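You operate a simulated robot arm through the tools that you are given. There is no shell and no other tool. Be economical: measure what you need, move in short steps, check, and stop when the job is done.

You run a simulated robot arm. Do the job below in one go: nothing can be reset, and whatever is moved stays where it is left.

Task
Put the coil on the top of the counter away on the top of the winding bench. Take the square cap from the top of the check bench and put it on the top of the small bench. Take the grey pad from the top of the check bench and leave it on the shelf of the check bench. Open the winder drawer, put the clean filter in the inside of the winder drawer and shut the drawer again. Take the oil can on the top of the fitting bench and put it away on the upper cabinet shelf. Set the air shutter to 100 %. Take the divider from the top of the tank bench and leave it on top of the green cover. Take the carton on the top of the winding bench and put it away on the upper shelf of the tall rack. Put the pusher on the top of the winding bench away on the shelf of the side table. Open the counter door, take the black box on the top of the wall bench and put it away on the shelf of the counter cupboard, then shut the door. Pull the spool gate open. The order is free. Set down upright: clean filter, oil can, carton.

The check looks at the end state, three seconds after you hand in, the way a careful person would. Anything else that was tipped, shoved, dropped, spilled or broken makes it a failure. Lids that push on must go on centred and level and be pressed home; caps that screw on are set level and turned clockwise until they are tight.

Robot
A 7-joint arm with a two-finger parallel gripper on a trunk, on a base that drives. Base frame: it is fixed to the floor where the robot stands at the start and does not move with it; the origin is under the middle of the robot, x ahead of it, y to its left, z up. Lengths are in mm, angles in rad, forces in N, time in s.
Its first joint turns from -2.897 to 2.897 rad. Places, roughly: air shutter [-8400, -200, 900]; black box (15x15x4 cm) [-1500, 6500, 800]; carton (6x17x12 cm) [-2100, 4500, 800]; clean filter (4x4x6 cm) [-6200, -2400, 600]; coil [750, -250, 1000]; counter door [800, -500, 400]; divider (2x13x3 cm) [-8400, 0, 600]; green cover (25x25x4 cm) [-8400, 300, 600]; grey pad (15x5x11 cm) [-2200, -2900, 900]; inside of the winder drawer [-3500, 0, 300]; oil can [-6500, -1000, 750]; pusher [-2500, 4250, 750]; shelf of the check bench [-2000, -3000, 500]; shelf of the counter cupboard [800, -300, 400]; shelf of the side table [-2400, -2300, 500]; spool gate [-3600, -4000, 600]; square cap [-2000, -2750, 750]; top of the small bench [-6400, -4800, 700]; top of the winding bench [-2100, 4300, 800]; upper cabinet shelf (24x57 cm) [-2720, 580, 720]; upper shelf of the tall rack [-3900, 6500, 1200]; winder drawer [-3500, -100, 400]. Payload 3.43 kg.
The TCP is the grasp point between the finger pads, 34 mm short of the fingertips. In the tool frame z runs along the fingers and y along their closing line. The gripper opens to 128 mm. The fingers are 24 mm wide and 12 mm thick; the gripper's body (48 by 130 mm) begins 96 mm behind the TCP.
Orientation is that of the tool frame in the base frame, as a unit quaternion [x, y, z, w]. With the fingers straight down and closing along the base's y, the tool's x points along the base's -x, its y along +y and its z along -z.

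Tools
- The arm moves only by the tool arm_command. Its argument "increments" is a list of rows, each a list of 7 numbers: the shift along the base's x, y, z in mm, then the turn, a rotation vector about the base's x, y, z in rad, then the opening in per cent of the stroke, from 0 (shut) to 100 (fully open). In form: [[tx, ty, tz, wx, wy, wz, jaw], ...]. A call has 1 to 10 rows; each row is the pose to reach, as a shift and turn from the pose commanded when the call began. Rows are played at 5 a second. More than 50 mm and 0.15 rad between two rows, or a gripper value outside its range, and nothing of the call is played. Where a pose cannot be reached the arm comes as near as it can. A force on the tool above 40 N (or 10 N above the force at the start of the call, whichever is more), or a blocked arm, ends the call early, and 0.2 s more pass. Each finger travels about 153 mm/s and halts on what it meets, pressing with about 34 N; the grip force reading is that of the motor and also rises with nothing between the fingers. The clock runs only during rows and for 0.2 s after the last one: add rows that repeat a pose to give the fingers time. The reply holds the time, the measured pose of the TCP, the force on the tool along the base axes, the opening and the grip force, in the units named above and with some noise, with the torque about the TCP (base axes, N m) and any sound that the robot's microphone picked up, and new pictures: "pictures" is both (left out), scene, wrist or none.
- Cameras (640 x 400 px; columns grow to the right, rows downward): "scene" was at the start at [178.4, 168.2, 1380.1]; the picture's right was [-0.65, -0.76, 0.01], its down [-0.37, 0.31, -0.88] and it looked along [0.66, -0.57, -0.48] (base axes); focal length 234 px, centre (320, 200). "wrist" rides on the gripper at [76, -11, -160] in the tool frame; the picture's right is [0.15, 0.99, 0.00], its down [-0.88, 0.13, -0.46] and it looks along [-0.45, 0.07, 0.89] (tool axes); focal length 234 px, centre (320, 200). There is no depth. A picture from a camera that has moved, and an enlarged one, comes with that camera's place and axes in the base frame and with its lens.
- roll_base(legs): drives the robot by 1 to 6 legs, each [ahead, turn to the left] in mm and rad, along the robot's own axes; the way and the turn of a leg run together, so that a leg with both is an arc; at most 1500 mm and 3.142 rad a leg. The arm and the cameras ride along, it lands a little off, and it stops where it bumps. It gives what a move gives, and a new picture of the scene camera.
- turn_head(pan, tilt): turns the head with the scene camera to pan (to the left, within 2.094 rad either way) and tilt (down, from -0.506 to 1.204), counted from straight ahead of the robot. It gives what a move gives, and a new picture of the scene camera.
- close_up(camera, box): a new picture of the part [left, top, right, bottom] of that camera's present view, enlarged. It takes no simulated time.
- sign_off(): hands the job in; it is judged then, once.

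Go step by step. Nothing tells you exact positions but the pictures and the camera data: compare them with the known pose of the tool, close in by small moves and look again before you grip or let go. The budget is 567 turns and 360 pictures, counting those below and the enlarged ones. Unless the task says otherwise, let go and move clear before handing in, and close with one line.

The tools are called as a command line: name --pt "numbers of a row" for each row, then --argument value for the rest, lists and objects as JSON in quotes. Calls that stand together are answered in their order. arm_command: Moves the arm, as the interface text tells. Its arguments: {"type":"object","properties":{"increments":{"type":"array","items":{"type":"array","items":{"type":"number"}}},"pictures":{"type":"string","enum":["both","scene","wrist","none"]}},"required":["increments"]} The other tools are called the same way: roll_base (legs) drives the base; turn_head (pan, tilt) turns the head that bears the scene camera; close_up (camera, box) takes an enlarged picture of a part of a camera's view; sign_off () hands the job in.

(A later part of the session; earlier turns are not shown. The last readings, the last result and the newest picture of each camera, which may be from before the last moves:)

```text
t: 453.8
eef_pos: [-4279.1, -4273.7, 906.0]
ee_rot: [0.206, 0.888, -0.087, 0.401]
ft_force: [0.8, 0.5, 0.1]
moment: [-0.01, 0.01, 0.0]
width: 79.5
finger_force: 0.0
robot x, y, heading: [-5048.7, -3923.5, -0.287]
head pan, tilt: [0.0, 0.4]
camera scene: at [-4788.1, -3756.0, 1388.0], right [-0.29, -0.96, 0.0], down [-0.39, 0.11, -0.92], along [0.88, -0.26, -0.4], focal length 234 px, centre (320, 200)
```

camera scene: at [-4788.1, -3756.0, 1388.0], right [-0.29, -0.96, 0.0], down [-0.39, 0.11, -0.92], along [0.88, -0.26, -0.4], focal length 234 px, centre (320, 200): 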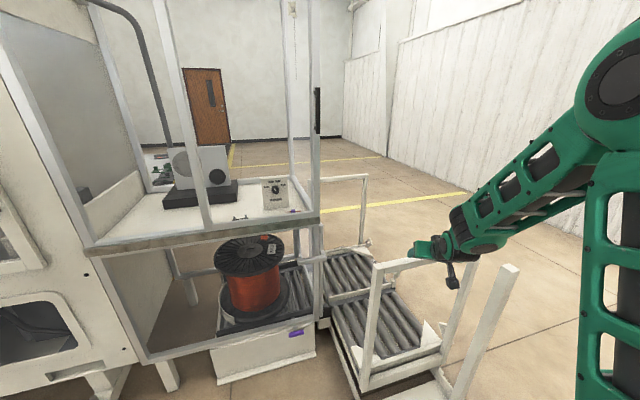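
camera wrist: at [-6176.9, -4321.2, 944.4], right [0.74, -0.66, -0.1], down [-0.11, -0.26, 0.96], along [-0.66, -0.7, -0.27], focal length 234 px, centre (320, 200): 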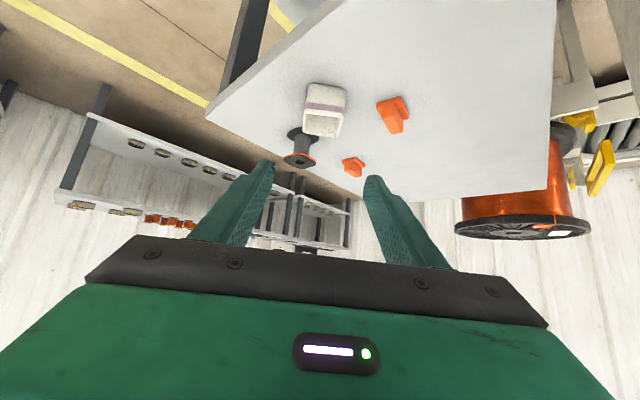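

The arm is close to a white U-frame; I'll lift and draw it in, then study the frame.

arm_command --pt "-10 8 40 0 0 0 50" --pt "-25 15 80 0 0 0 50" --pt "-45 22 120 0 0 0 50" --pt "-70 30 155 0 0 0 50" --pt "-100 40 185 0 0 0 50" --pt "-135 50 210 0 0 0 50" --pt "-170 60 235 0 0 0 50" --pt "-205 70 260 0 0 0 50" --pictures "none"

turn_head --pan -0.1 --tilt 0.6

close_up --camera "scene" --box '[230, 100, 530, 350]'

```text
t: 455.6
eef_pos: [-4482.6, -4202.6, 1166.7]
ee_rot: [0.207, 0.888, -0.088, 0.401]
ft_force: [0.2, -0.8, -0.1]
moment: [-0.01, 0.03, -0.02]
width: 64.0
finger_force: 0.1
robot x, y, heading: [-5046.4, -3926.4, -0.292]
head pan, tilt: [0.0, 0.4]
```

```text
t: 456.3
eef_pos: [-4482.8, -4201.3, 1165.1]
ee_rot: [0.207, 0.888, -0.088, 0.4]
ft_force: [0.6, 0.0, 0.6]
moment: [-0.02, -0.02, 0.01]
width: 64.3
finger_force: 0.2
robot x, y, heading: [-5046.1, -3925.1, -0.289]
head pan, tilt: [-0.099, 0.6]
camera scene: at [-4795.2, -3763.2, 1370.0], right [-0.38, -0.92, 0.0], down [-0.53, 0.22, -0.82], along [0.76, -0.31, -0.58], focal length 234 px, centre (320, 200)
```

scene: 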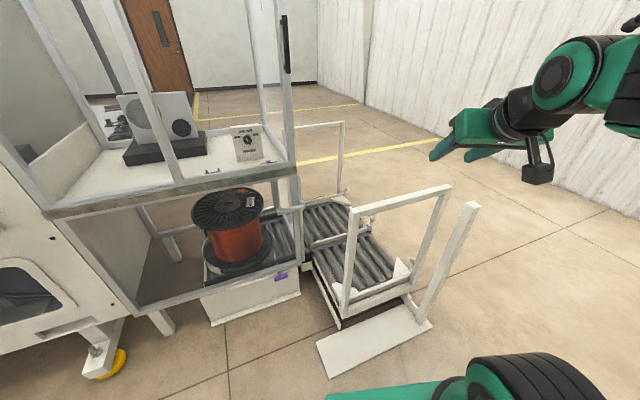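

```text
1.60 times, centred on (380, 225) of scene
camera zoom: at [-4795.2, -3763.2, 1370.0], right [-0.38, -0.92, 0.0], down [-0.53, 0.22, -0.82], along [0.76, -0.31, -0.58], focal length 374 px, centre (224, 160)
```

zoom: 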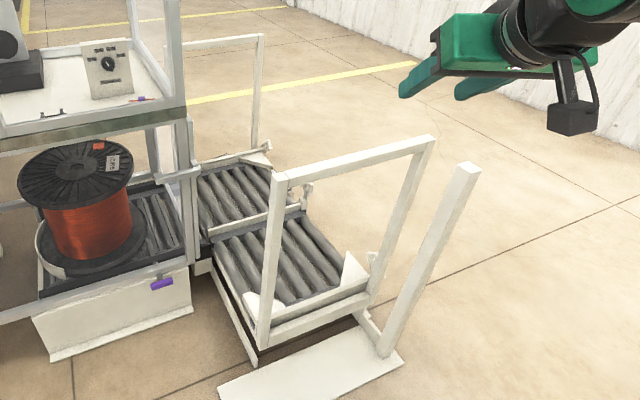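

The gate isn't obvious from here. I'll go round to the south side of the spool bay for a look.

roll_base --legs '[[0, -1.06], [1300, 0], [0, 1.35], [1100, 0], [0, 1.571]]'

turn_head --pan 0.0 --tilt 0.5

close_up --camera "scene" --box '[150, 80, 500, 320]'

```text
t: 479.4
eef_pos: [-3569.3, -4624.6, 1165.8]
ee_rot: [-0.575, 0.708, 0.263, 0.314]
ft_force: [-0.7, 0.4, -0.8]
moment: [0.0, 0.01, 0.01]
width: 64.1
finger_force: 0.1
robot x, y, heading: [-3681.2, -5241.5, 1.535]
head pan, tilt: [-0.099, 0.6]
camera scene: at [-3900.9, -5037.6, 1369.9], right [0.99, -0.14, 0.0], down [-0.08, -0.57, -0.82], along [0.11, 0.81, -0.58], focal length 234 px, centre (320, 200)
```

scene: 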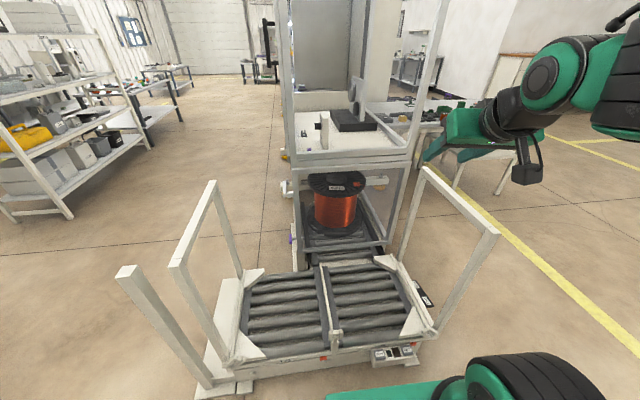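

```text
t: 480.1
eef_pos: [-3570.6, -4640.9, 1172.5]
ee_rot: [-0.573, 0.706, 0.267, 0.318]
ft_force: [-0.6, -0.5, -0.2]
moment: [-0.04, -0.02, -0.01]
width: 64.0
finger_force: 0.0
robot x, y, heading: [-3684.5, -5242.1, 1.533]
head pan, tilt: [0.0, 0.499]
camera scene: at [-3909.4, -5033.8, 1378.9], right [1.0, -0.04, 0.0], down [-0.02, -0.49, -0.87], along [0.03, 0.87, -0.49], focal length 234 px, centre (320, 200)
```

scene: 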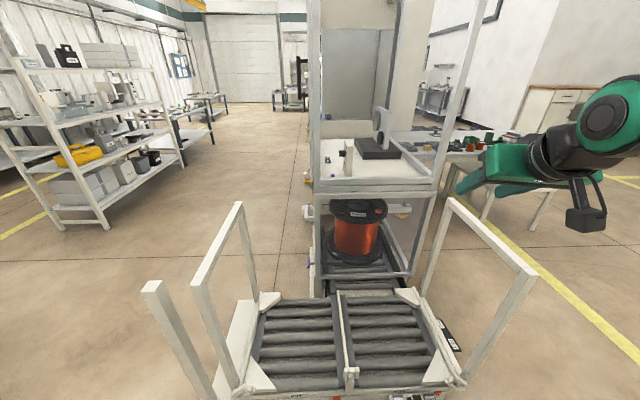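

```text
1.67 times, centred on (325, 200) of scene
camera zoom: at [-3909.4, -5033.8, 1378.9], right [1.0, -0.04, 0.0], down [-0.02, -0.49, -0.87], along [0.03, 0.87, -0.49], focal length 390 px, centre (312, 200)
```

zoom: 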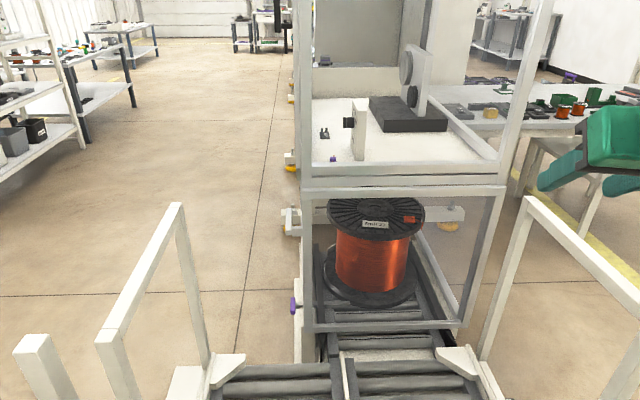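

The framed panel on the south face of the bay (x -3870…-3426, z 430–850) matches the spool gate. Zooming in for its handle and hinges.

close_up --camera "scene" --box '[295, 180, 465, 300]'

close_up --camera "scene" --box '[295, 255, 455, 355]'

```text
3.33 times, centred on (380, 240) of scene
camera zoom: at [-3909.4, -5033.8, 1378.9], right [1.0, -0.04, 0.0], down [-0.02, -0.49, -0.87], along [0.03, 0.87, -0.49], focal length 779 px, centre (120, 67)
```

zoom: 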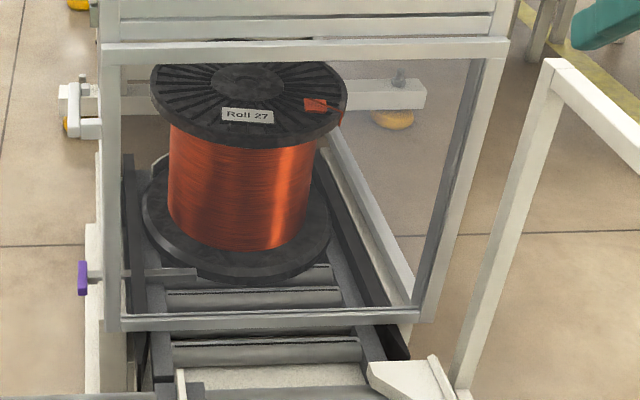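

```text
4.00 times, centred on (375, 305) of scene
camera zoom: at [-3909.4, -5033.8, 1378.9], right [1.0, -0.04, 0.0], down [-0.02, -0.49, -0.87], along [0.03, 0.87, -0.49], focal length 935 px, centre (100, -220)
```

zoom: 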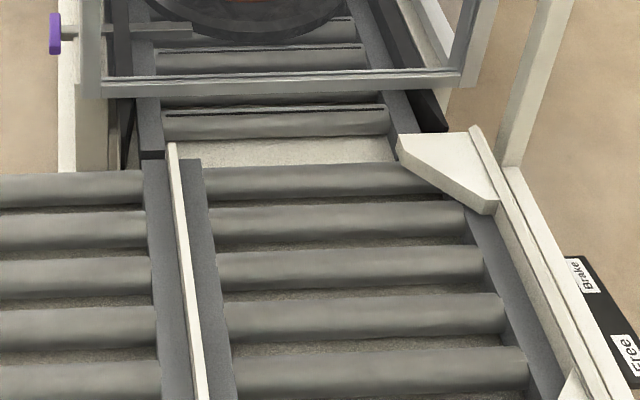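

The panel's centre works out to about [-3592, -4003, 560] — that is the spool gate. I need its handle and hinge side; zooming on both edges.

close_up --camera "scene" --box '[300, 180, 350, 300]'

close_up --camera "scene" --box '[390, 170, 460, 290]'

```text
3.33 times, centred on (325, 240) of scene
camera zoom: at [-3909.4, -5033.8, 1378.9], right [1.0, -0.04, 0.0], down [-0.02, -0.49, -0.87], along [0.03, 0.87, -0.49], focal length 779 px, centre (303, 67)
```

zoom: 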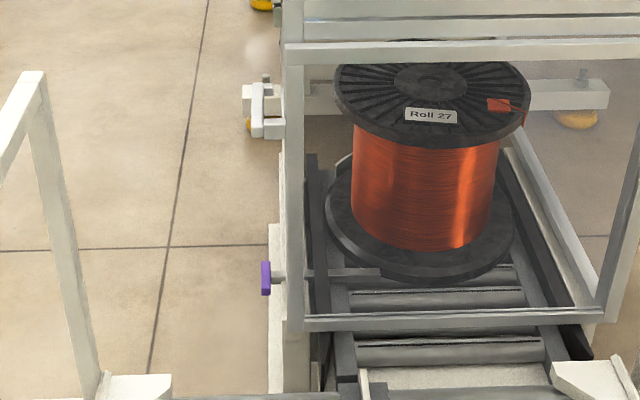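

```text
3.33 times, centred on (425, 230) of scene
camera zoom: at [-3909.4, -5033.8, 1378.9], right [1.0, -0.04, 0.0], down [-0.02, -0.49, -0.87], along [0.03, 0.87, -0.49], focal length 779 px, centre (-30, 100)
```

zoom: 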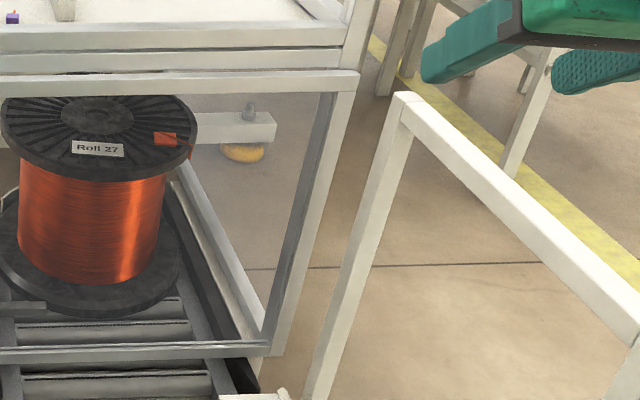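

No handle is visible from here. I'll roll a little closer and use the wrist camera over the cart for a near view of the gate.

roll_base --legs '[[0, 0.037], [200, 0]]'

arm_command --pt "0 25 -30 0 0 0 50" --pt "0 50 -60 0 0 0 50" --pt "0 75 -90 0 0 0 50" --pt "0 100 -120 0 0 0 50" --pt "0 125 -150 0 0 0 50" --pt "0 150 -180 0 0 0 50" --pt "0 150 -180 0 0 0 50"

```text
t: 482.1
eef_pos: [-3593.3, -4433.2, 1173.8]
ee_rot: [-0.587, 0.695, 0.273, 0.312]
ft_force: [0.0, 0.3, -0.1]
moment: [-0.03, 0.01, -0.04]
width: 63.9
finger_force: 0.1
robot x, y, heading: [-3682.9, -5043.9, 1.574]
head pan, tilt: [0.0, 0.499]
camera scene: at [-3917.6, -4840.1, 1379.0], right [1.0, 0.0, 0.0], down [0.0, -0.49, -0.87], along [0.0, 0.87, -0.49], focal length 234 px, centre (320, 200)
```

scene: 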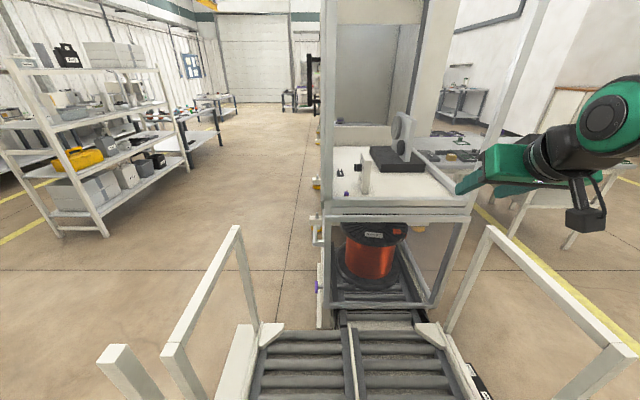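

```text
t: 483.7
eef_pos: [-3593.8, -4297.8, 1000.7]
ee_rot: [-0.585, 0.693, 0.278, 0.318]
ft_force: [-0.1, -0.6, -0.5]
moment: [0.01, -0.01, 0.02]
width: 64.1
finger_force: 0.1
robot x, y, heading: [-3683.9, -5040.5, 1.573]
head pan, tilt: [0.0, 0.499]
camera scene: at [-3917.6, -4840.1, 1379.0], right [1.0, 0.0, 0.0], down [0.0, -0.49, -0.87], along [0.0, 0.87, -0.49], focal length 234 px, centre (320, 200)
camera wrist: at [-3608.7, -4467.6, 1044.5], right [-0.99, 0.07, -0.1], down [-0.08, 0.23, 0.97], along [0.09, 0.97, -0.23], focal length 234 px, centre (320, 200)
```

scene: 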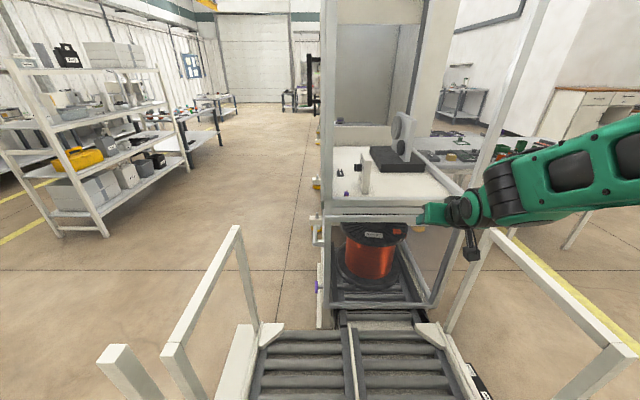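
wrist: 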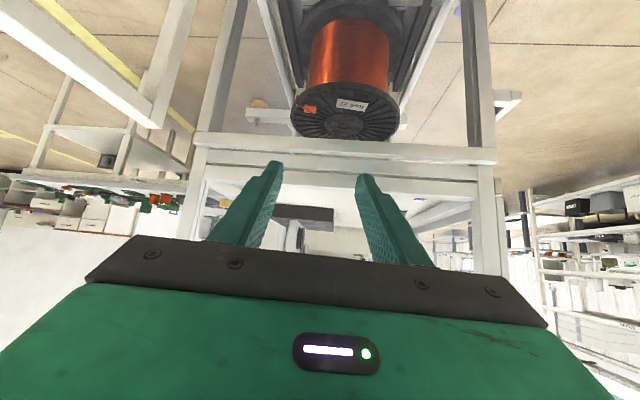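

close_up --camera "scene" --box '[300, 195, 480, 345]'

close_up --camera "wrist" --box '[180, 0, 540, 210]'

```text
2.67 times, centred on (390, 270) of scene
camera zoom: at [-3917.6, -4840.1, 1379.0], right [1.0, 0.0, 0.0], down [0.0, -0.49, -0.87], along [0.0, 0.87, -0.49], focal length 623 px, centre (133, 13)
```

zoom: 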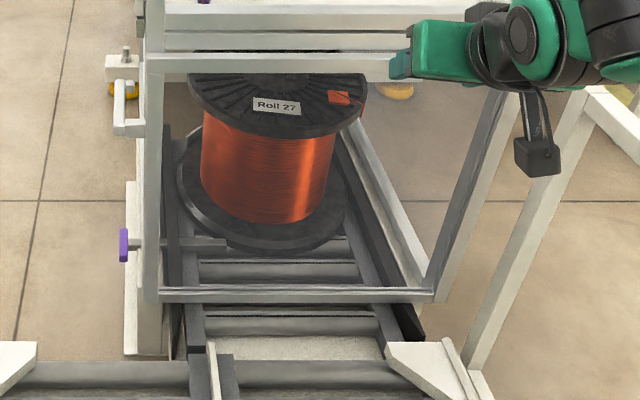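

```text
1.78 times, centred on (360, 105) of wrist
camera zoom: at [-3608.7, -4467.6, 1044.5], right [-0.99, 0.07, -0.1], down [-0.08, 0.23, 0.97], along [0.09, 0.97, -0.23], focal length 416 px, centre (249, 369)
```

zoom: 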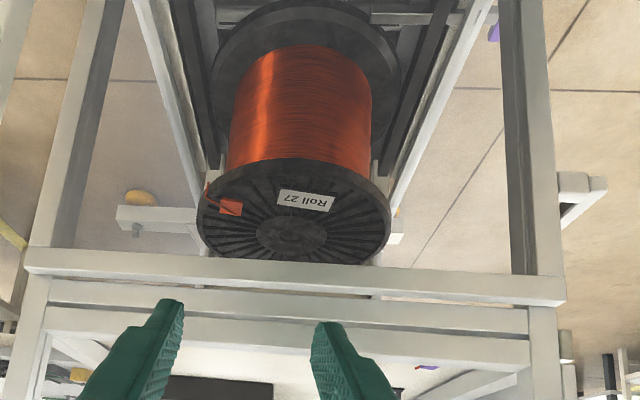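

Found it: a white C-handle on the gate's west edge at about [-3943, -4005, 710], so the gate slides west. I'll go round to its west side.

arm_command --pt "0 -25 30 0 0 0 50" --pt "0 -50 60 0 0 0 50" --pt "0 -75 90 0 0 0 50" --pt "0 -100 120 0 0 0 50" --pt "0 -125 150 0 0 0 50" --pt "0 -150 180 0 0 0 50" --pt "0 -150 180 0 0 0 50" --pictures "none"

roll_base --legs '[[-200, 0], [0, 1.571], [1080, 0], [0, -1.343], [1250, 0], [0, -1.8]]'

turn_head --pan -0.05 --tilt 0.5

close_up --camera "scene" --box '[220, 120, 440, 300]'

```text
t: 485.3
eef_pos: [-3594.9, -4447.4, 1181.9]
ee_rot: [-0.585, 0.693, 0.277, 0.316]
ft_force: [0.7, 0.0, 0.3]
moment: [0.01, -0.02, 0.02]
width: 64.0
finger_force: 0.1
robot x, y, heading: [-3682.4, -5037.3, 1.576]
head pan, tilt: [0.0, 0.499]
```

```text
t: 511.3
eef_pos: [-4424.2, -4071.9, 1180.5]
ee_rot: [0.094, 0.902, -0.036, 0.42]
ft_force: [-0.6, 0.7, -0.9]
moment: [-0.01, 0.03, -0.04]
width: 63.9
finger_force: 0.1
robot x, y, heading: [-5010.2, -3943.1, -0.042]
head pan, tilt: [0.0, 0.499]
camera scene: at [-4803.9, -3715.2, 1379.0], right [-0.04, -1.0, 0.0], down [-0.49, 0.02, -0.87], along [0.87, -0.04, -0.49], focal length 234 px, centre (320, 200)
```

scene: 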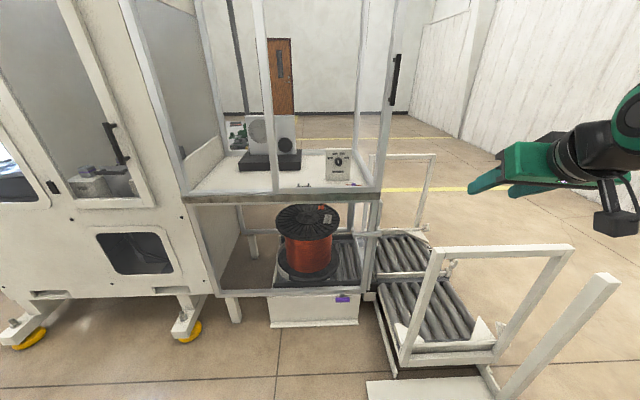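

```text
t: 511.9
eef_pos: [-4440.2, -4071.0, 1188.7]
ee_rot: [0.094, 0.899, -0.035, 0.426]
ft_force: [-0.5, -0.4, -0.4]
moment: [0.02, 0.02, 0.01]
width: 64.0
finger_force: 0.0
robot x, y, heading: [-5012.5, -3939.3, -0.04]
head pan, tilt: [-0.051, 0.499]
camera scene: at [-4804.2, -3719.8, 1379.0], right [-0.09, -1.0, 0.0], down [-0.49, 0.04, -0.87], along [0.87, -0.08, -0.49], focal length 234 px, centre (320, 200)
```

scene: 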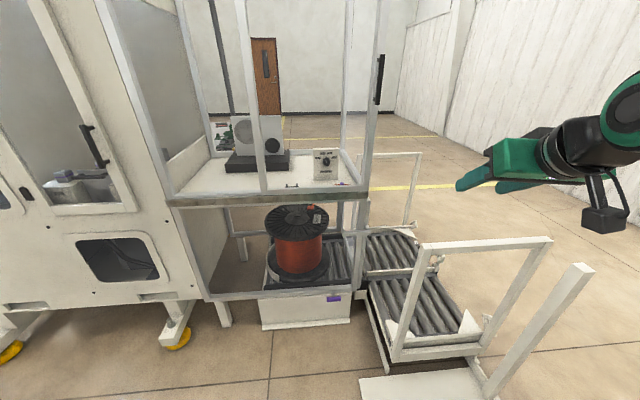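

```text
2.22 times, centred on (330, 210) of scene
camera zoom: at [-4804.2, -3719.8, 1379.0], right [-0.09, -1.0, 0.0], down [-0.49, 0.04, -0.87], along [0.87, -0.08, -0.49], focal length 519 px, centre (298, 178)
```

zoom: 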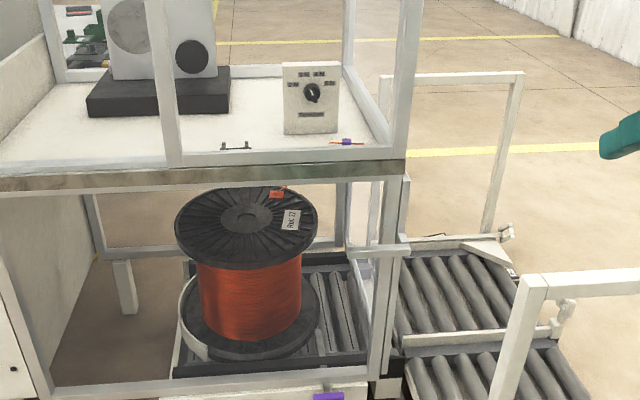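

close_up --camera "scene" --box '[325, 195, 405, 255]'

arm_command --pt "20 10 -35 0 0 0.03 50" --pt "40 20 -70 0 0 0.06 50" --pt "60 30 -105 0 0 0.1 50" --pt "80 40 -140 0 0 0.14 50" --pt "100 50 -175 0 0 0.18 50" --pt "120 60 -210 0 0 0.2 50" --pt "120 60 -210 0 0 0.2 50" --pictures "wrist"

```text
6.67 times, centred on (365, 225) of scene
camera zoom: at [-4804.2, -3719.8, 1379.0], right [-0.09, -1.0, 0.0], down [-0.49, 0.04, -0.87], along [0.87, -0.08, -0.49], focal length 1558 px, centre (20, 33)
```

zoom: 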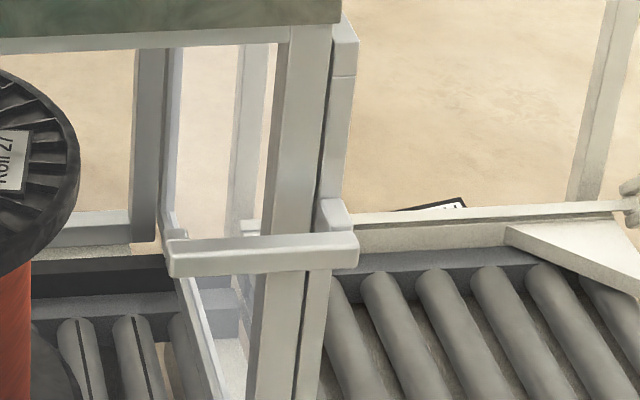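

```text
t: 513.5
eef_pos: [-4301.3, -4011.6, 990.3]
ee_rot: [0.003, 0.905, 0.007, 0.426]
ft_force: [-0.2, -1.0, 0.2]
moment: [0.02, -0.01, -0.03]
width: 63.8
finger_force: 0.1
out of reach, approached as far as the arm can: row 4, 5, 6, 7
robot x, y, heading: [-5017.8, -3944.0, -0.042]
head pan, tilt: [-0.051, 0.499]
camera wrist: at [-4471.4, -4022.3, 1031.3], right [-0.09, 0.99, -0.1], down [0.21, 0.11, 0.97], along [0.97, 0.07, -0.22], focal length 234 px, centre (320, 200)
```

wrist: 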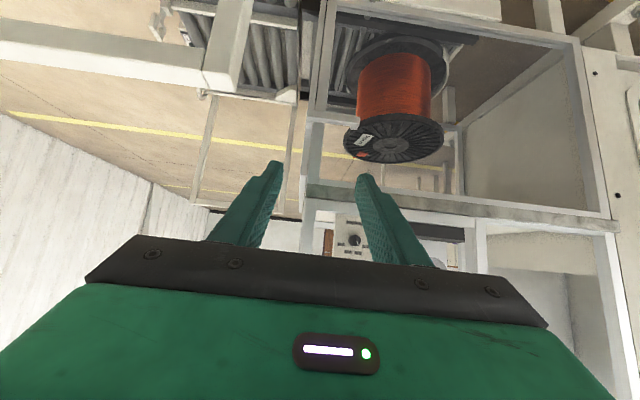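

The handle is a horizontal bar (along y, z ≈ 711, x ≈ -3943) wrapping the post. I'll extend the arm and roll the tool 90° so the fingers can close above and below that bar.

arm_command --pt "35 10 20 0 0 0 60" --pt "70 20 40 0 0 0 60" --pt "110 30 50 -0.1 0 0.08 60" --pt "140 40 50 -0.2 0 0.165 60" --pt "150 50 50 -0.3 0 0.25 60" --pt "150 55 50 -0.4 0 0.332 60" --pt "150 60 50 -0.5 0 0.415 60" --pt "150 65 50 -0.6 0 0.5 60"

```text
t: 515.3
eef_pos: [-4151.1, -3945.9, 1039.4]
ee_rot: [-0.343, 0.839, -0.154, 0.393]
ft_force: [0.1, -0.7, -1.2]
moment: [-0.02, 0.01, 0.0]
width: 76.6
finger_force: 0.1
robot x, y, heading: [-5015.6, -3939.4, -0.041]
head pan, tilt: [-0.051, 0.499]
camera scene: at [-4804.1, -3719.8, 1379.0], right [-0.09, -1.0, 0.0], down [-0.49, 0.04, -0.87], along [0.87, -0.08, -0.49], focal length 234 px, centre (320, 200)
camera wrist: at [-4302.1, -4008.5, 1104.1], right [-0.52, 0.61, -0.6], down [-0.01, 0.7, 0.71], along [0.86, 0.37, -0.36], focal length 234 px, centre (320, 200)
```

scene: 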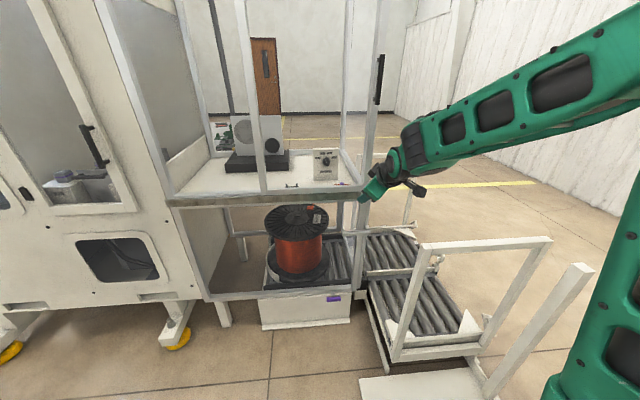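
wrist: 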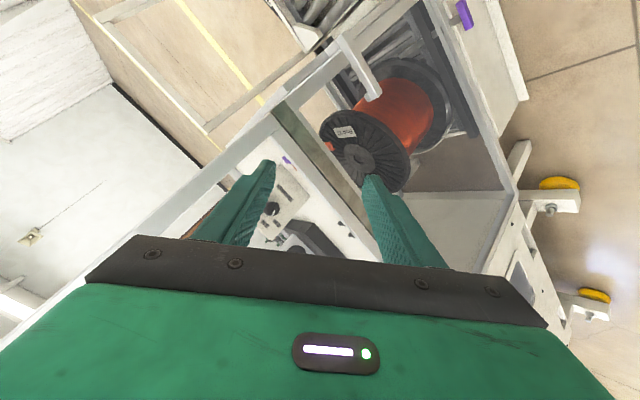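

Rolling works. Completing the roll and approaching.

arm_command --pt "5 2 -10 -0.1 0 0.084 60" --pt "10 4 -20 -0.2 0 0.168 60" --pt "15 6 -40 -0.3 0 0.252 60" --pt "20 8 -65 -0.41 0 0.336 60" --pt "25 10 -90 -0.51 0 0.42 60" --pt "30 12 -120 -0.61 0 0.505 60" --pt "30 12 -150 -0.61 0 0.505 60" --pt "30 12 -150 -0.61 0 0.505 60"

close_up --camera "wrist" --box '[160, 0, 480, 200]'

```text
t: 517.1
eef_pos: [-4118.7, -3934.6, 888.4]
ee_rot: [-0.639, 0.644, -0.295, 0.299]
ft_force: [-0.3, 0.1, -0.2]
moment: [-0.01, -0.01, 0.02]
width: 76.7
finger_force: 0.1
robot x, y, heading: [-5012.3, -3943.9, -0.043]
head pan, tilt: [-0.051, 0.499]
camera scene: at [-4804.1, -3719.7, 1379.0], right [-0.09, -1.0, 0.0], down [-0.49, 0.04, -0.87], along [0.87, -0.08, -0.49], focal length 234 px, centre (320, 200)
camera wrist: at [-4233.6, -4010.5, 999.1], right [-0.64, -0.14, -0.76], down [-0.43, 0.88, 0.21], along [0.64, 0.46, -0.62], focal length 234 px, centre (320, 200)
```

scene: 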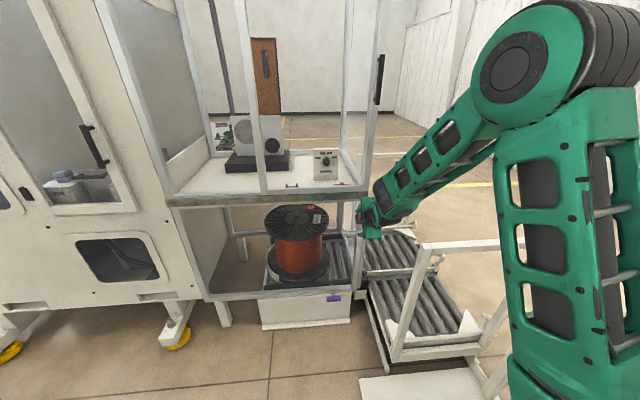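
wrist: 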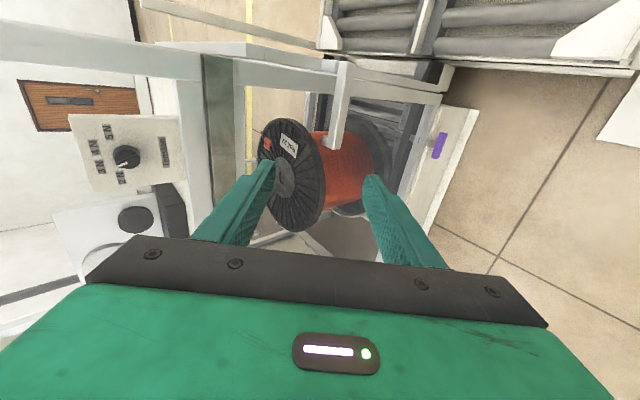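

```text
2.00 times, centred on (320, 100) of wrist
camera zoom: at [-4233.6, -4010.5, 999.1], right [-0.64, -0.14, -0.76], down [-0.43, 0.88, 0.21], along [0.64, 0.46, -0.62], focal length 468 px, centre (320, 400)
```

zoom: 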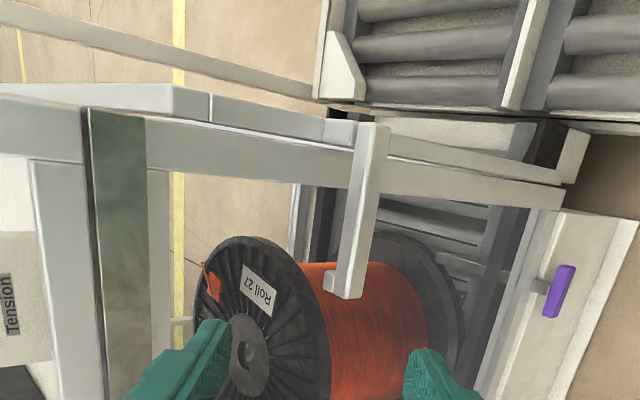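

The bar is now well located: y -3906…-4035, x ≈ -3928, z ≈ 697. Approaching its free part along the tool axis.

arm_command --pt "27 0 -30 0 0 0 60" --pt "54 0 -60 0 0 0 60" --pt "80 0 -90 0 0 0 60" --pt "107 0 -118 0 0 0 60" --pt "107 0 -118 0 0 0 60"

close_up --camera "scene" --box '[325, 180, 425, 260]'

```text
t: 518.3
eef_pos: [-4014.4, -3931.7, 770.6]
ee_rot: [-0.639, 0.645, -0.293, 0.299]
ft_force: [0.5, -0.4, 0.4]
moment: [0.01, 0.04, 0.01]
width: 77.0
finger_force: 0.1
robot x, y, heading: [-5013.3, -3942.9, -0.045]
head pan, tilt: [-0.051, 0.499]
camera scene: at [-4804.1, -3719.7, 1379.0], right [-0.09, -1.0, 0.0], down [-0.49, 0.04, -0.87], along [0.87, -0.08, -0.49], focal length 234 px, centre (320, 200)
camera wrist: at [-4128.1, -4008.4, 881.4], right [-0.64, -0.14, -0.76], down [-0.43, 0.88, 0.21], along [0.64, 0.46, -0.62], focal length 234 px, centre (320, 200)
```

scene: 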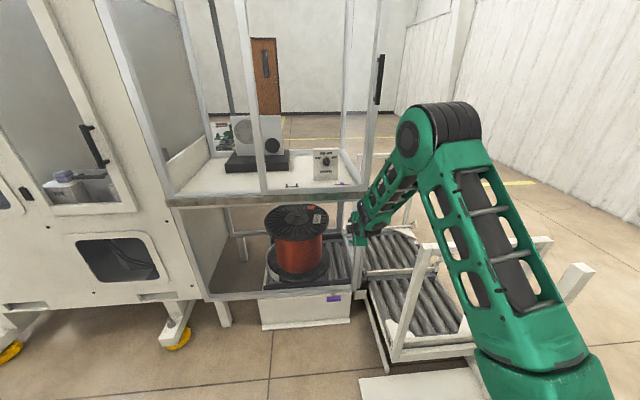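
wrist: 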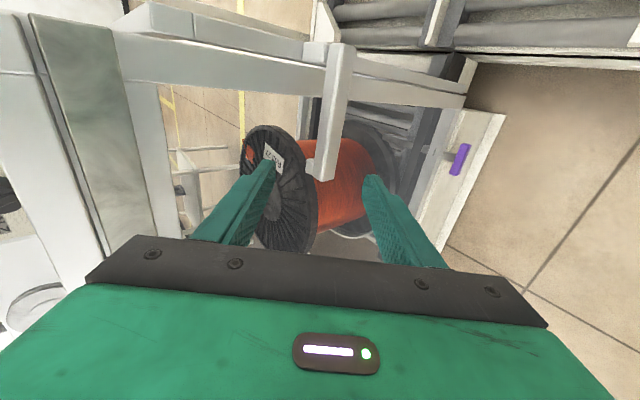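

```text
5.00 times, centred on (375, 220) of scene
camera zoom: at [-4804.1, -3719.7, 1379.0], right [-0.09, -1.0, 0.0], down [-0.49, 0.04, -0.87], along [0.87, -0.08, -0.49], focal length 1168 px, centre (45, 100)
```

zoom: 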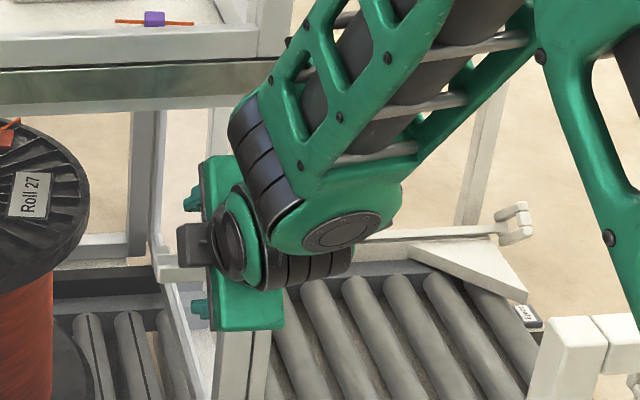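

Aligned with the bar between the fingers. Advancing and gripping it.

arm_command --pt "22 0 -24 0 0 0 60" --pt "44 0 -46 0 0 0 60" --pt "60 0 -61 0 0 0 60" --pt "70 0 -70 0 0 0 60" --pt "70 0 -70 0 0 0 60"

close_up --camera "wrist" --box '[200, 30, 440, 210]'

```text
t: 519.2
eef_pos: [-3962.9, -3932.7, 726.2]
ee_rot: [-0.638, 0.642, -0.297, 0.305]
ft_force: [0.4, -0.1, -1.9]
moment: [0.02, -0.11, 0.0]
width: 76.6
finger_force: 0.0
robot x, y, heading: [-5016.7, -3940.3, -0.038]
head pan, tilt: [-0.051, 0.499]
stopped in row 4: the force on the tool passed its limit at 67 N (the readings are from after the stop); the commanded pose is now the measured one
camera scene: at [-4803.4, -3719.7, 1378.8], right [-0.09, -1.0, 0.0], down [-0.49, 0.04, -0.87], along [0.87, -0.08, -0.49], focal length 234 px, centre (320, 200)
camera wrist: at [-4079.4, -4009.1, 834.9], right [-0.63, -0.14, -0.76], down [-0.43, 0.88, 0.2], along [0.64, 0.46, -0.61], focal length 234 px, centre (320, 200)
```

scene: 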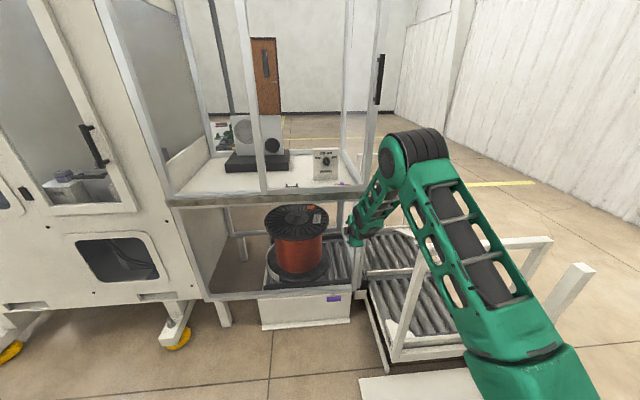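
wrist: 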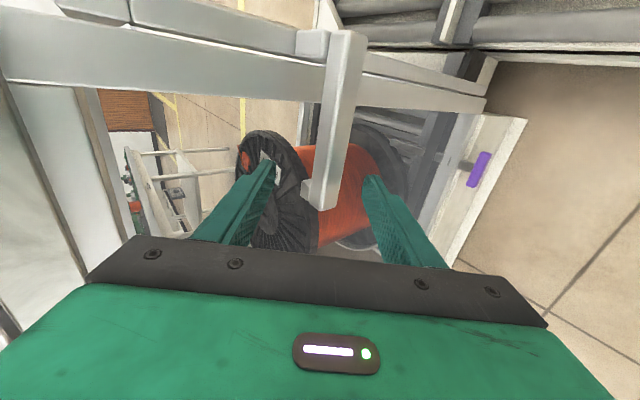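

```text
2.22 times, centred on (320, 120) of wrist
camera zoom: at [-4079.4, -4009.1, 834.9], right [-0.63, -0.14, -0.76], down [-0.43, 0.88, 0.2], along [0.64, 0.46, -0.61], focal length 520 px, centre (320, 378)
```

zoom: 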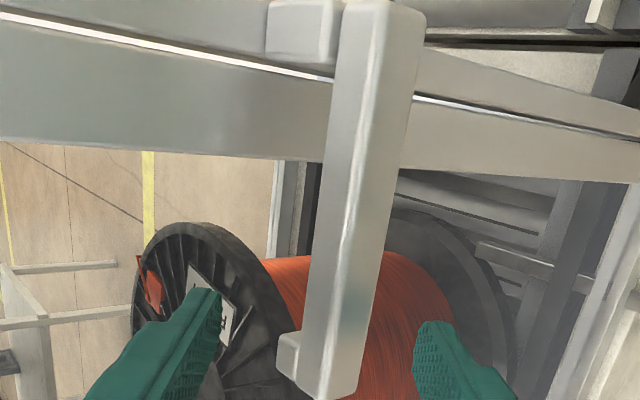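

A finger met the bay's glass behind the bar. I'll back off, pitch the tool nearly horizontal so the fingers go above and below the bar instead.

arm_command --pt "-25 0 15 0 0 0 60" --pt "-50 0 25 0 -0.05 0 60" --pt "-65 0 20 0 -0.15 0 60" --pt "-70 0 10 0 -0.25 0 60" --pt "-75 0 0 0 -0.35 0 60" --pt "-75 0 -8 0 -0.45 0 60" --pt "-75 0 -15 0 -0.52 0 60" --pt "-75 0 -15 0 -0.52 0 60"

close_up --camera "wrist" --box '[160, 0, 480, 210]'

```text
t: 521.0
eef_pos: [-4037.8, -3932.3, 711.9]
ee_rot: [-0.539, 0.542, -0.451, 0.46]
ft_force: [0.5, -0.5, 0.1]
moment: [-0.01, 0.03, -0.04]
width: 76.8
finger_force: 0.1
robot x, y, heading: [-5015.1, -3940.6, -0.043]
head pan, tilt: [-0.051, 0.499]
camera scene: at [-4804.1, -3719.7, 1379.0], right [-0.09, -1.0, 0.0], down [-0.49, 0.04, -0.87], along [0.87, -0.08, -0.49], focal length 234 px, centre (320, 200)
camera wrist: at [-4190.8, -4010.2, 748.3], right [-0.17, -0.13, -0.98], down [-0.48, 0.88, -0.04], along [0.86, 0.46, -0.21], focal length 234 px, centre (320, 200)
```

scene: 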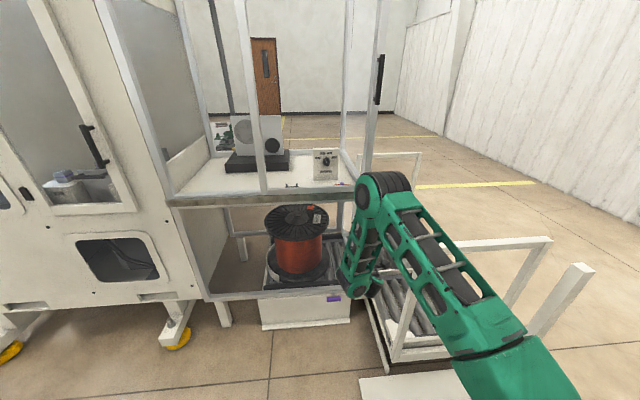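
wrist: 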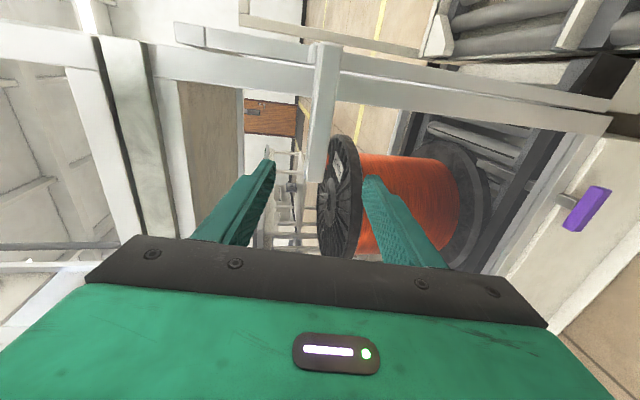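

```text
1.90 times, centred on (320, 105) of wrist
camera zoom: at [-4190.8, -4010.2, 748.3], right [-0.17, -0.13, -0.98], down [-0.48, 0.88, -0.04], along [0.86, 0.46, -0.21], focal length 446 px, centre (320, 381)
```

zoom: 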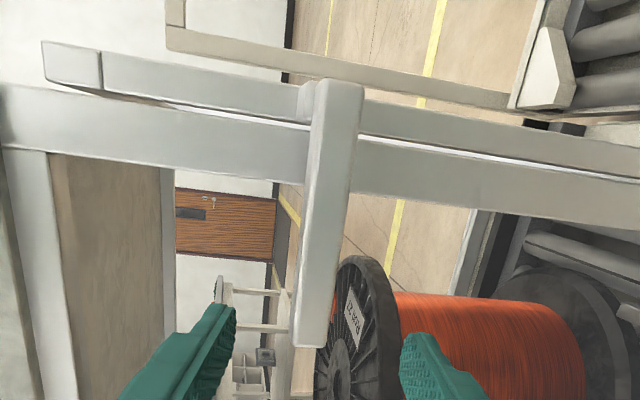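

Now well aligned. Advancing so the bar sits between the fingers, then closing.

arm_command --pt "30 0 -5 0 0 0 60" --pt "60 0 -10 0 0 0 60" --pt "80 0 -14 0 0 0 60" --pt "92 0 -16 0 0 0 60" --pt "92 0 -16 0 0 0 40" --pt "92 0 -16 0 0 0 20" --pt "92 0 -16 0 0 0 0" --pt "92 0 -16 0 0 0 0"

close_up --camera "wrist" --box '[160, 0, 480, 210]'

```text
t: 522.8
eef_pos: [-3943.2, -3932.2, 700.9]
ee_rot: [-0.539, 0.539, -0.453, 0.462]
ft_force: [10.5, 0.4, 34.7]
moment: [-1.27, -0.81, 0.53]
width: 24.7
finger_force: 44.7
robot x, y, heading: [-5013.8, -3941.3, -0.044]
head pan, tilt: [-0.051, 0.499]
camera scene: at [-4805.6, -3719.6, 1379.2], right [-0.09, -1.0, 0.0], down [-0.49, 0.04, -0.87], along [0.87, -0.08, -0.49], focal length 234 px, centre (320, 200)
camera wrist: at [-4099.5, -4009.6, 735.5], right [-0.16, -0.14, -0.98], down [-0.48, 0.88, -0.05], along [0.86, 0.46, -0.21], focal length 234 px, centre (320, 200)
```

scene: 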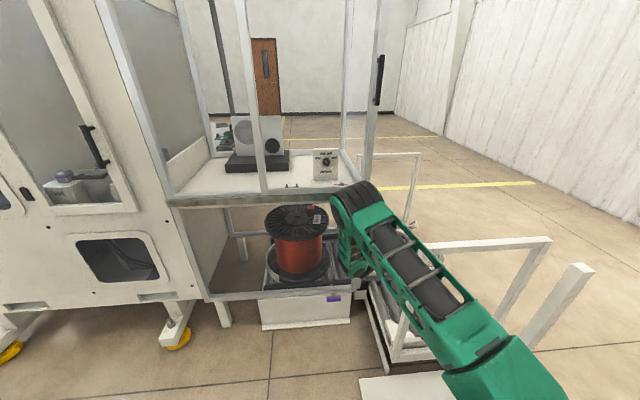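
wrist: 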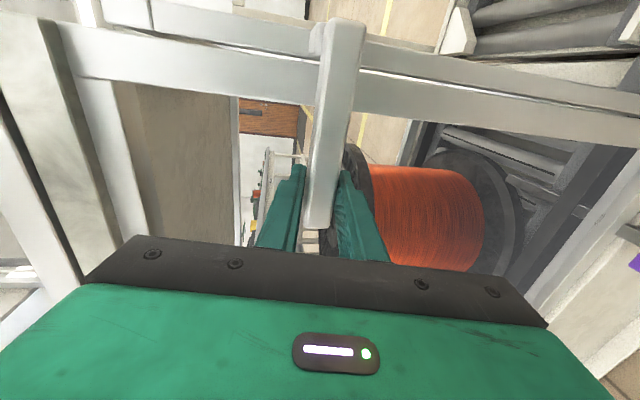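

```text
1.90 times, centred on (320, 105) of wrist
camera zoom: at [-4099.5, -4009.6, 735.5], right [-0.16, -0.14, -0.98], down [-0.48, 0.88, -0.05], along [0.86, 0.46, -0.21], focal length 446 px, centre (320, 381)
```

zoom: 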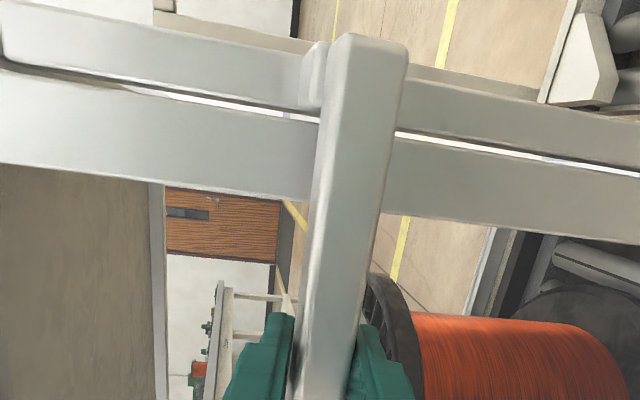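

Gripped at 24.7 mm. I'll relieve the vertical load and start pulling west gently.

arm_command --pt "0 0 3 0 0 0 0" --pt "0 0 5 0 0 0 0" --pt "-8 0 5 0 0 0 0" --pt "-20 0 5 0 0 0 0" --pt "-35 0 5 0 0 0 0" --pt "-50 0 5 0 0 0 0" --pictures "wrist"

```text
t: 523.7
eef_pos: [-3965.8, -3932.7, 725.3]
ee_rot: [0.534, -0.533, 0.461, -0.468]
ft_force: [26.8, -1.2, 12.7]
moment: [-1.06, -1.04, 0.85]
width: 24.6
finger_force: 45.7
robot x, y, heading: [-5014.2, -3940.7, -0.037]
head pan, tilt: [-0.051, 0.499]
stopped in row 4: the force on the tool passed its limit at 84 N (the readings are from after the stop); the commanded pose is now the measured one
camera wrist: at [-4120.3, -4009.8, 757.1], right [-0.14, -0.14, -0.98], down [-0.48, 0.88, -0.06], along [0.87, 0.46, -0.19], focal length 234 px, centre (320, 200)
```

wrist: 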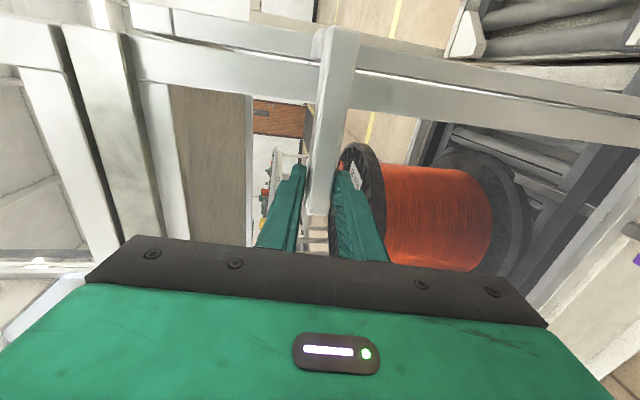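

The bar resisted westward; I'll relax and probe which direction it gives, a few millimetres at a time.

arm_command --pt "5 0 -5 0 0 0 0" --pt "8 0 -10 0 0 0 0" --pt "8 0 -10 0 0 0 0" --pictures "none"

arm_command --pt "0 -5 0 0 0 0 0" --pt "0 -12 0 0 0 0 0" --pt "0 -12 0 0 0 0 0" --pictures "none"

```text
t: 524.5
eef_pos: [-3961.2, -3932.6, 706.3]
ee_rot: [-0.536, 0.539, -0.456, 0.464]
ft_force: [-35.4, -1.4, -5.5]
moment: [-1.12, -0.16, 0.28]
width: 24.6
finger_force: 44.0
robot x, y, heading: [-5015.1, -3939.1, -0.038]
head pan, tilt: [-0.051, 0.499]
```

```text
t: 525.3
eef_pos: [-3957.2, -3942.5, 710.0]
ee_rot: [-0.535, 0.536, -0.456, 0.468]
ft_force: [4.2, 33.0, 2.4]
moment: [-0.98, -0.78, 0.79]
width: 24.8
finger_force: 45.5
robot x, y, heading: [-5014.0, -3940.7, -0.037]
head pan, tilt: [-0.051, 0.499]
```

close_up --camera "wrist" --box '[160, 0, 480, 210]'

close_up --camera "scene" --box '[325, 180, 425, 260]'

```text
1.90 times, centred on (320, 105) of wrist
camera zoom: at [-4112.6, -4018.9, 743.2], right [-0.14, -0.14, -0.98], down [-0.48, 0.88, -0.05], along [0.87, 0.46, -0.19], focal length 446 px, centre (320, 381)
```

zoom: 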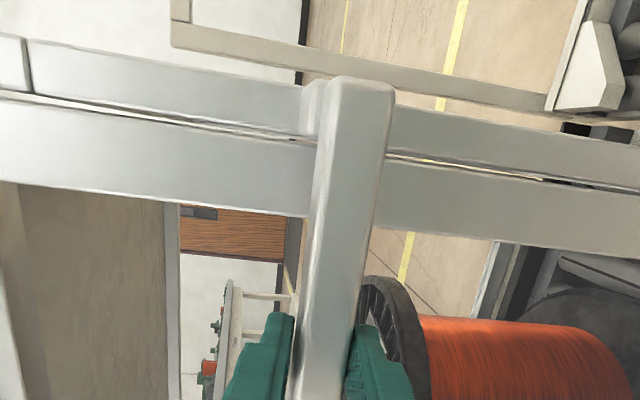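

```text
5.00 times, centred on (375, 220) of scene
camera zoom: at [-4803.9, -3718.7, 1378.8], right [-0.09, -1.0, 0.0], down [-0.49, 0.04, -0.87], along [0.87, -0.08, -0.49], focal length 1168 px, centre (45, 100)
```

zoom: 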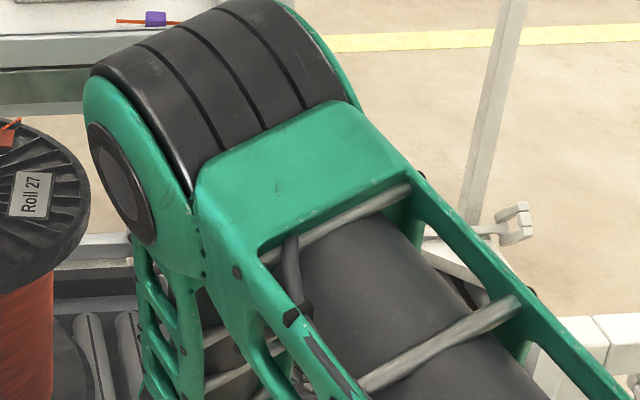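

Probing further south (the direction a hinged gate would swing).

arm_command --pt "0 -6 0 0 0 0 0" --pt "0 -12 0 0 0 0 0" --pt "0 -18 0 0 0 0 0" --pt "0 -18 0 0 0 0 0" --pictures "wrist"

```text
t: 526.3
eef_pos: [-3959.5, -3959.5, 708.3]
ee_rot: [0.536, -0.536, 0.456, -0.466]
ft_force: [2.4, 33.8, 2.0]
moment: [-0.96, -0.74, 0.98]
width: 24.6
finger_force: 45.2
robot x, y, heading: [-5011.3, -3942.2, -0.038]
head pan, tilt: [-0.051, 0.499]
camera wrist: at [-4114.9, -4037.7, 741.3], right [-0.15, -0.14, -0.98], down [-0.48, 0.88, -0.05], along [0.87, 0.46, -0.2], focal length 234 px, centre (320, 200)
```

wrist: 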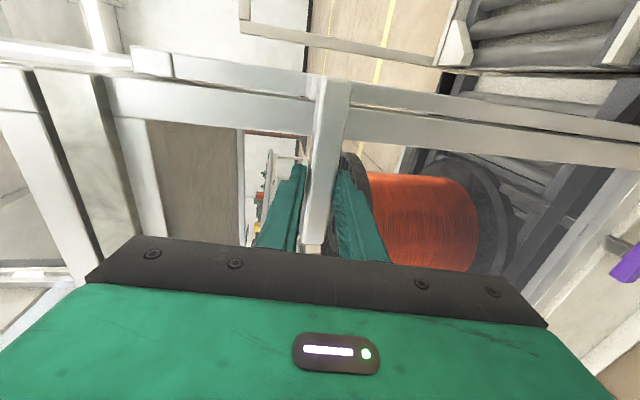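

Since the fingers clamp the bar vertically, the height change from 701 to 725 and back means the bar itself moved up and down: the gate lifts. I'll raise it gently.

arm_command --pt "0 8 0 0 0 0 0" --pt "0 8 6 0 0 0 0" --pt "0 8 14 0 0 0 0" --pt "0 8 24 0 0 0 0" --pt "0 8 36 0 0 0 0" --pt "0 8 36 0 0 0 0" --pictures "wrist"

```text
t: 527.7
eef_pos: [-3960.2, -3957.2, 746.3]
ee_rot: [-0.535, 0.538, -0.458, 0.463]
ft_force: [1.8, -34.8, 4.8]
moment: [-1.01, -0.99, -0.26]
width: 24.2
finger_force: 44.4
robot x, y, heading: [-5012.6, -3942.3, -0.043]
head pan, tilt: [-0.051, 0.499]
camera wrist: at [-4115.2, -4033.9, 778.4], right [-0.15, -0.14, -0.98], down [-0.47, 0.88, -0.05], along [0.87, 0.45, -0.2], focal length 234 px, centre (320, 200)
```

wrist: 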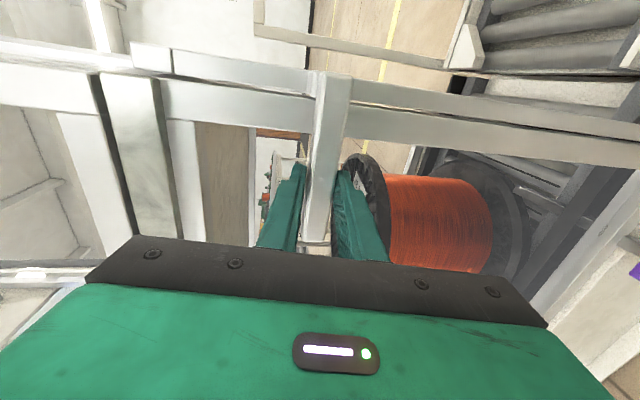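

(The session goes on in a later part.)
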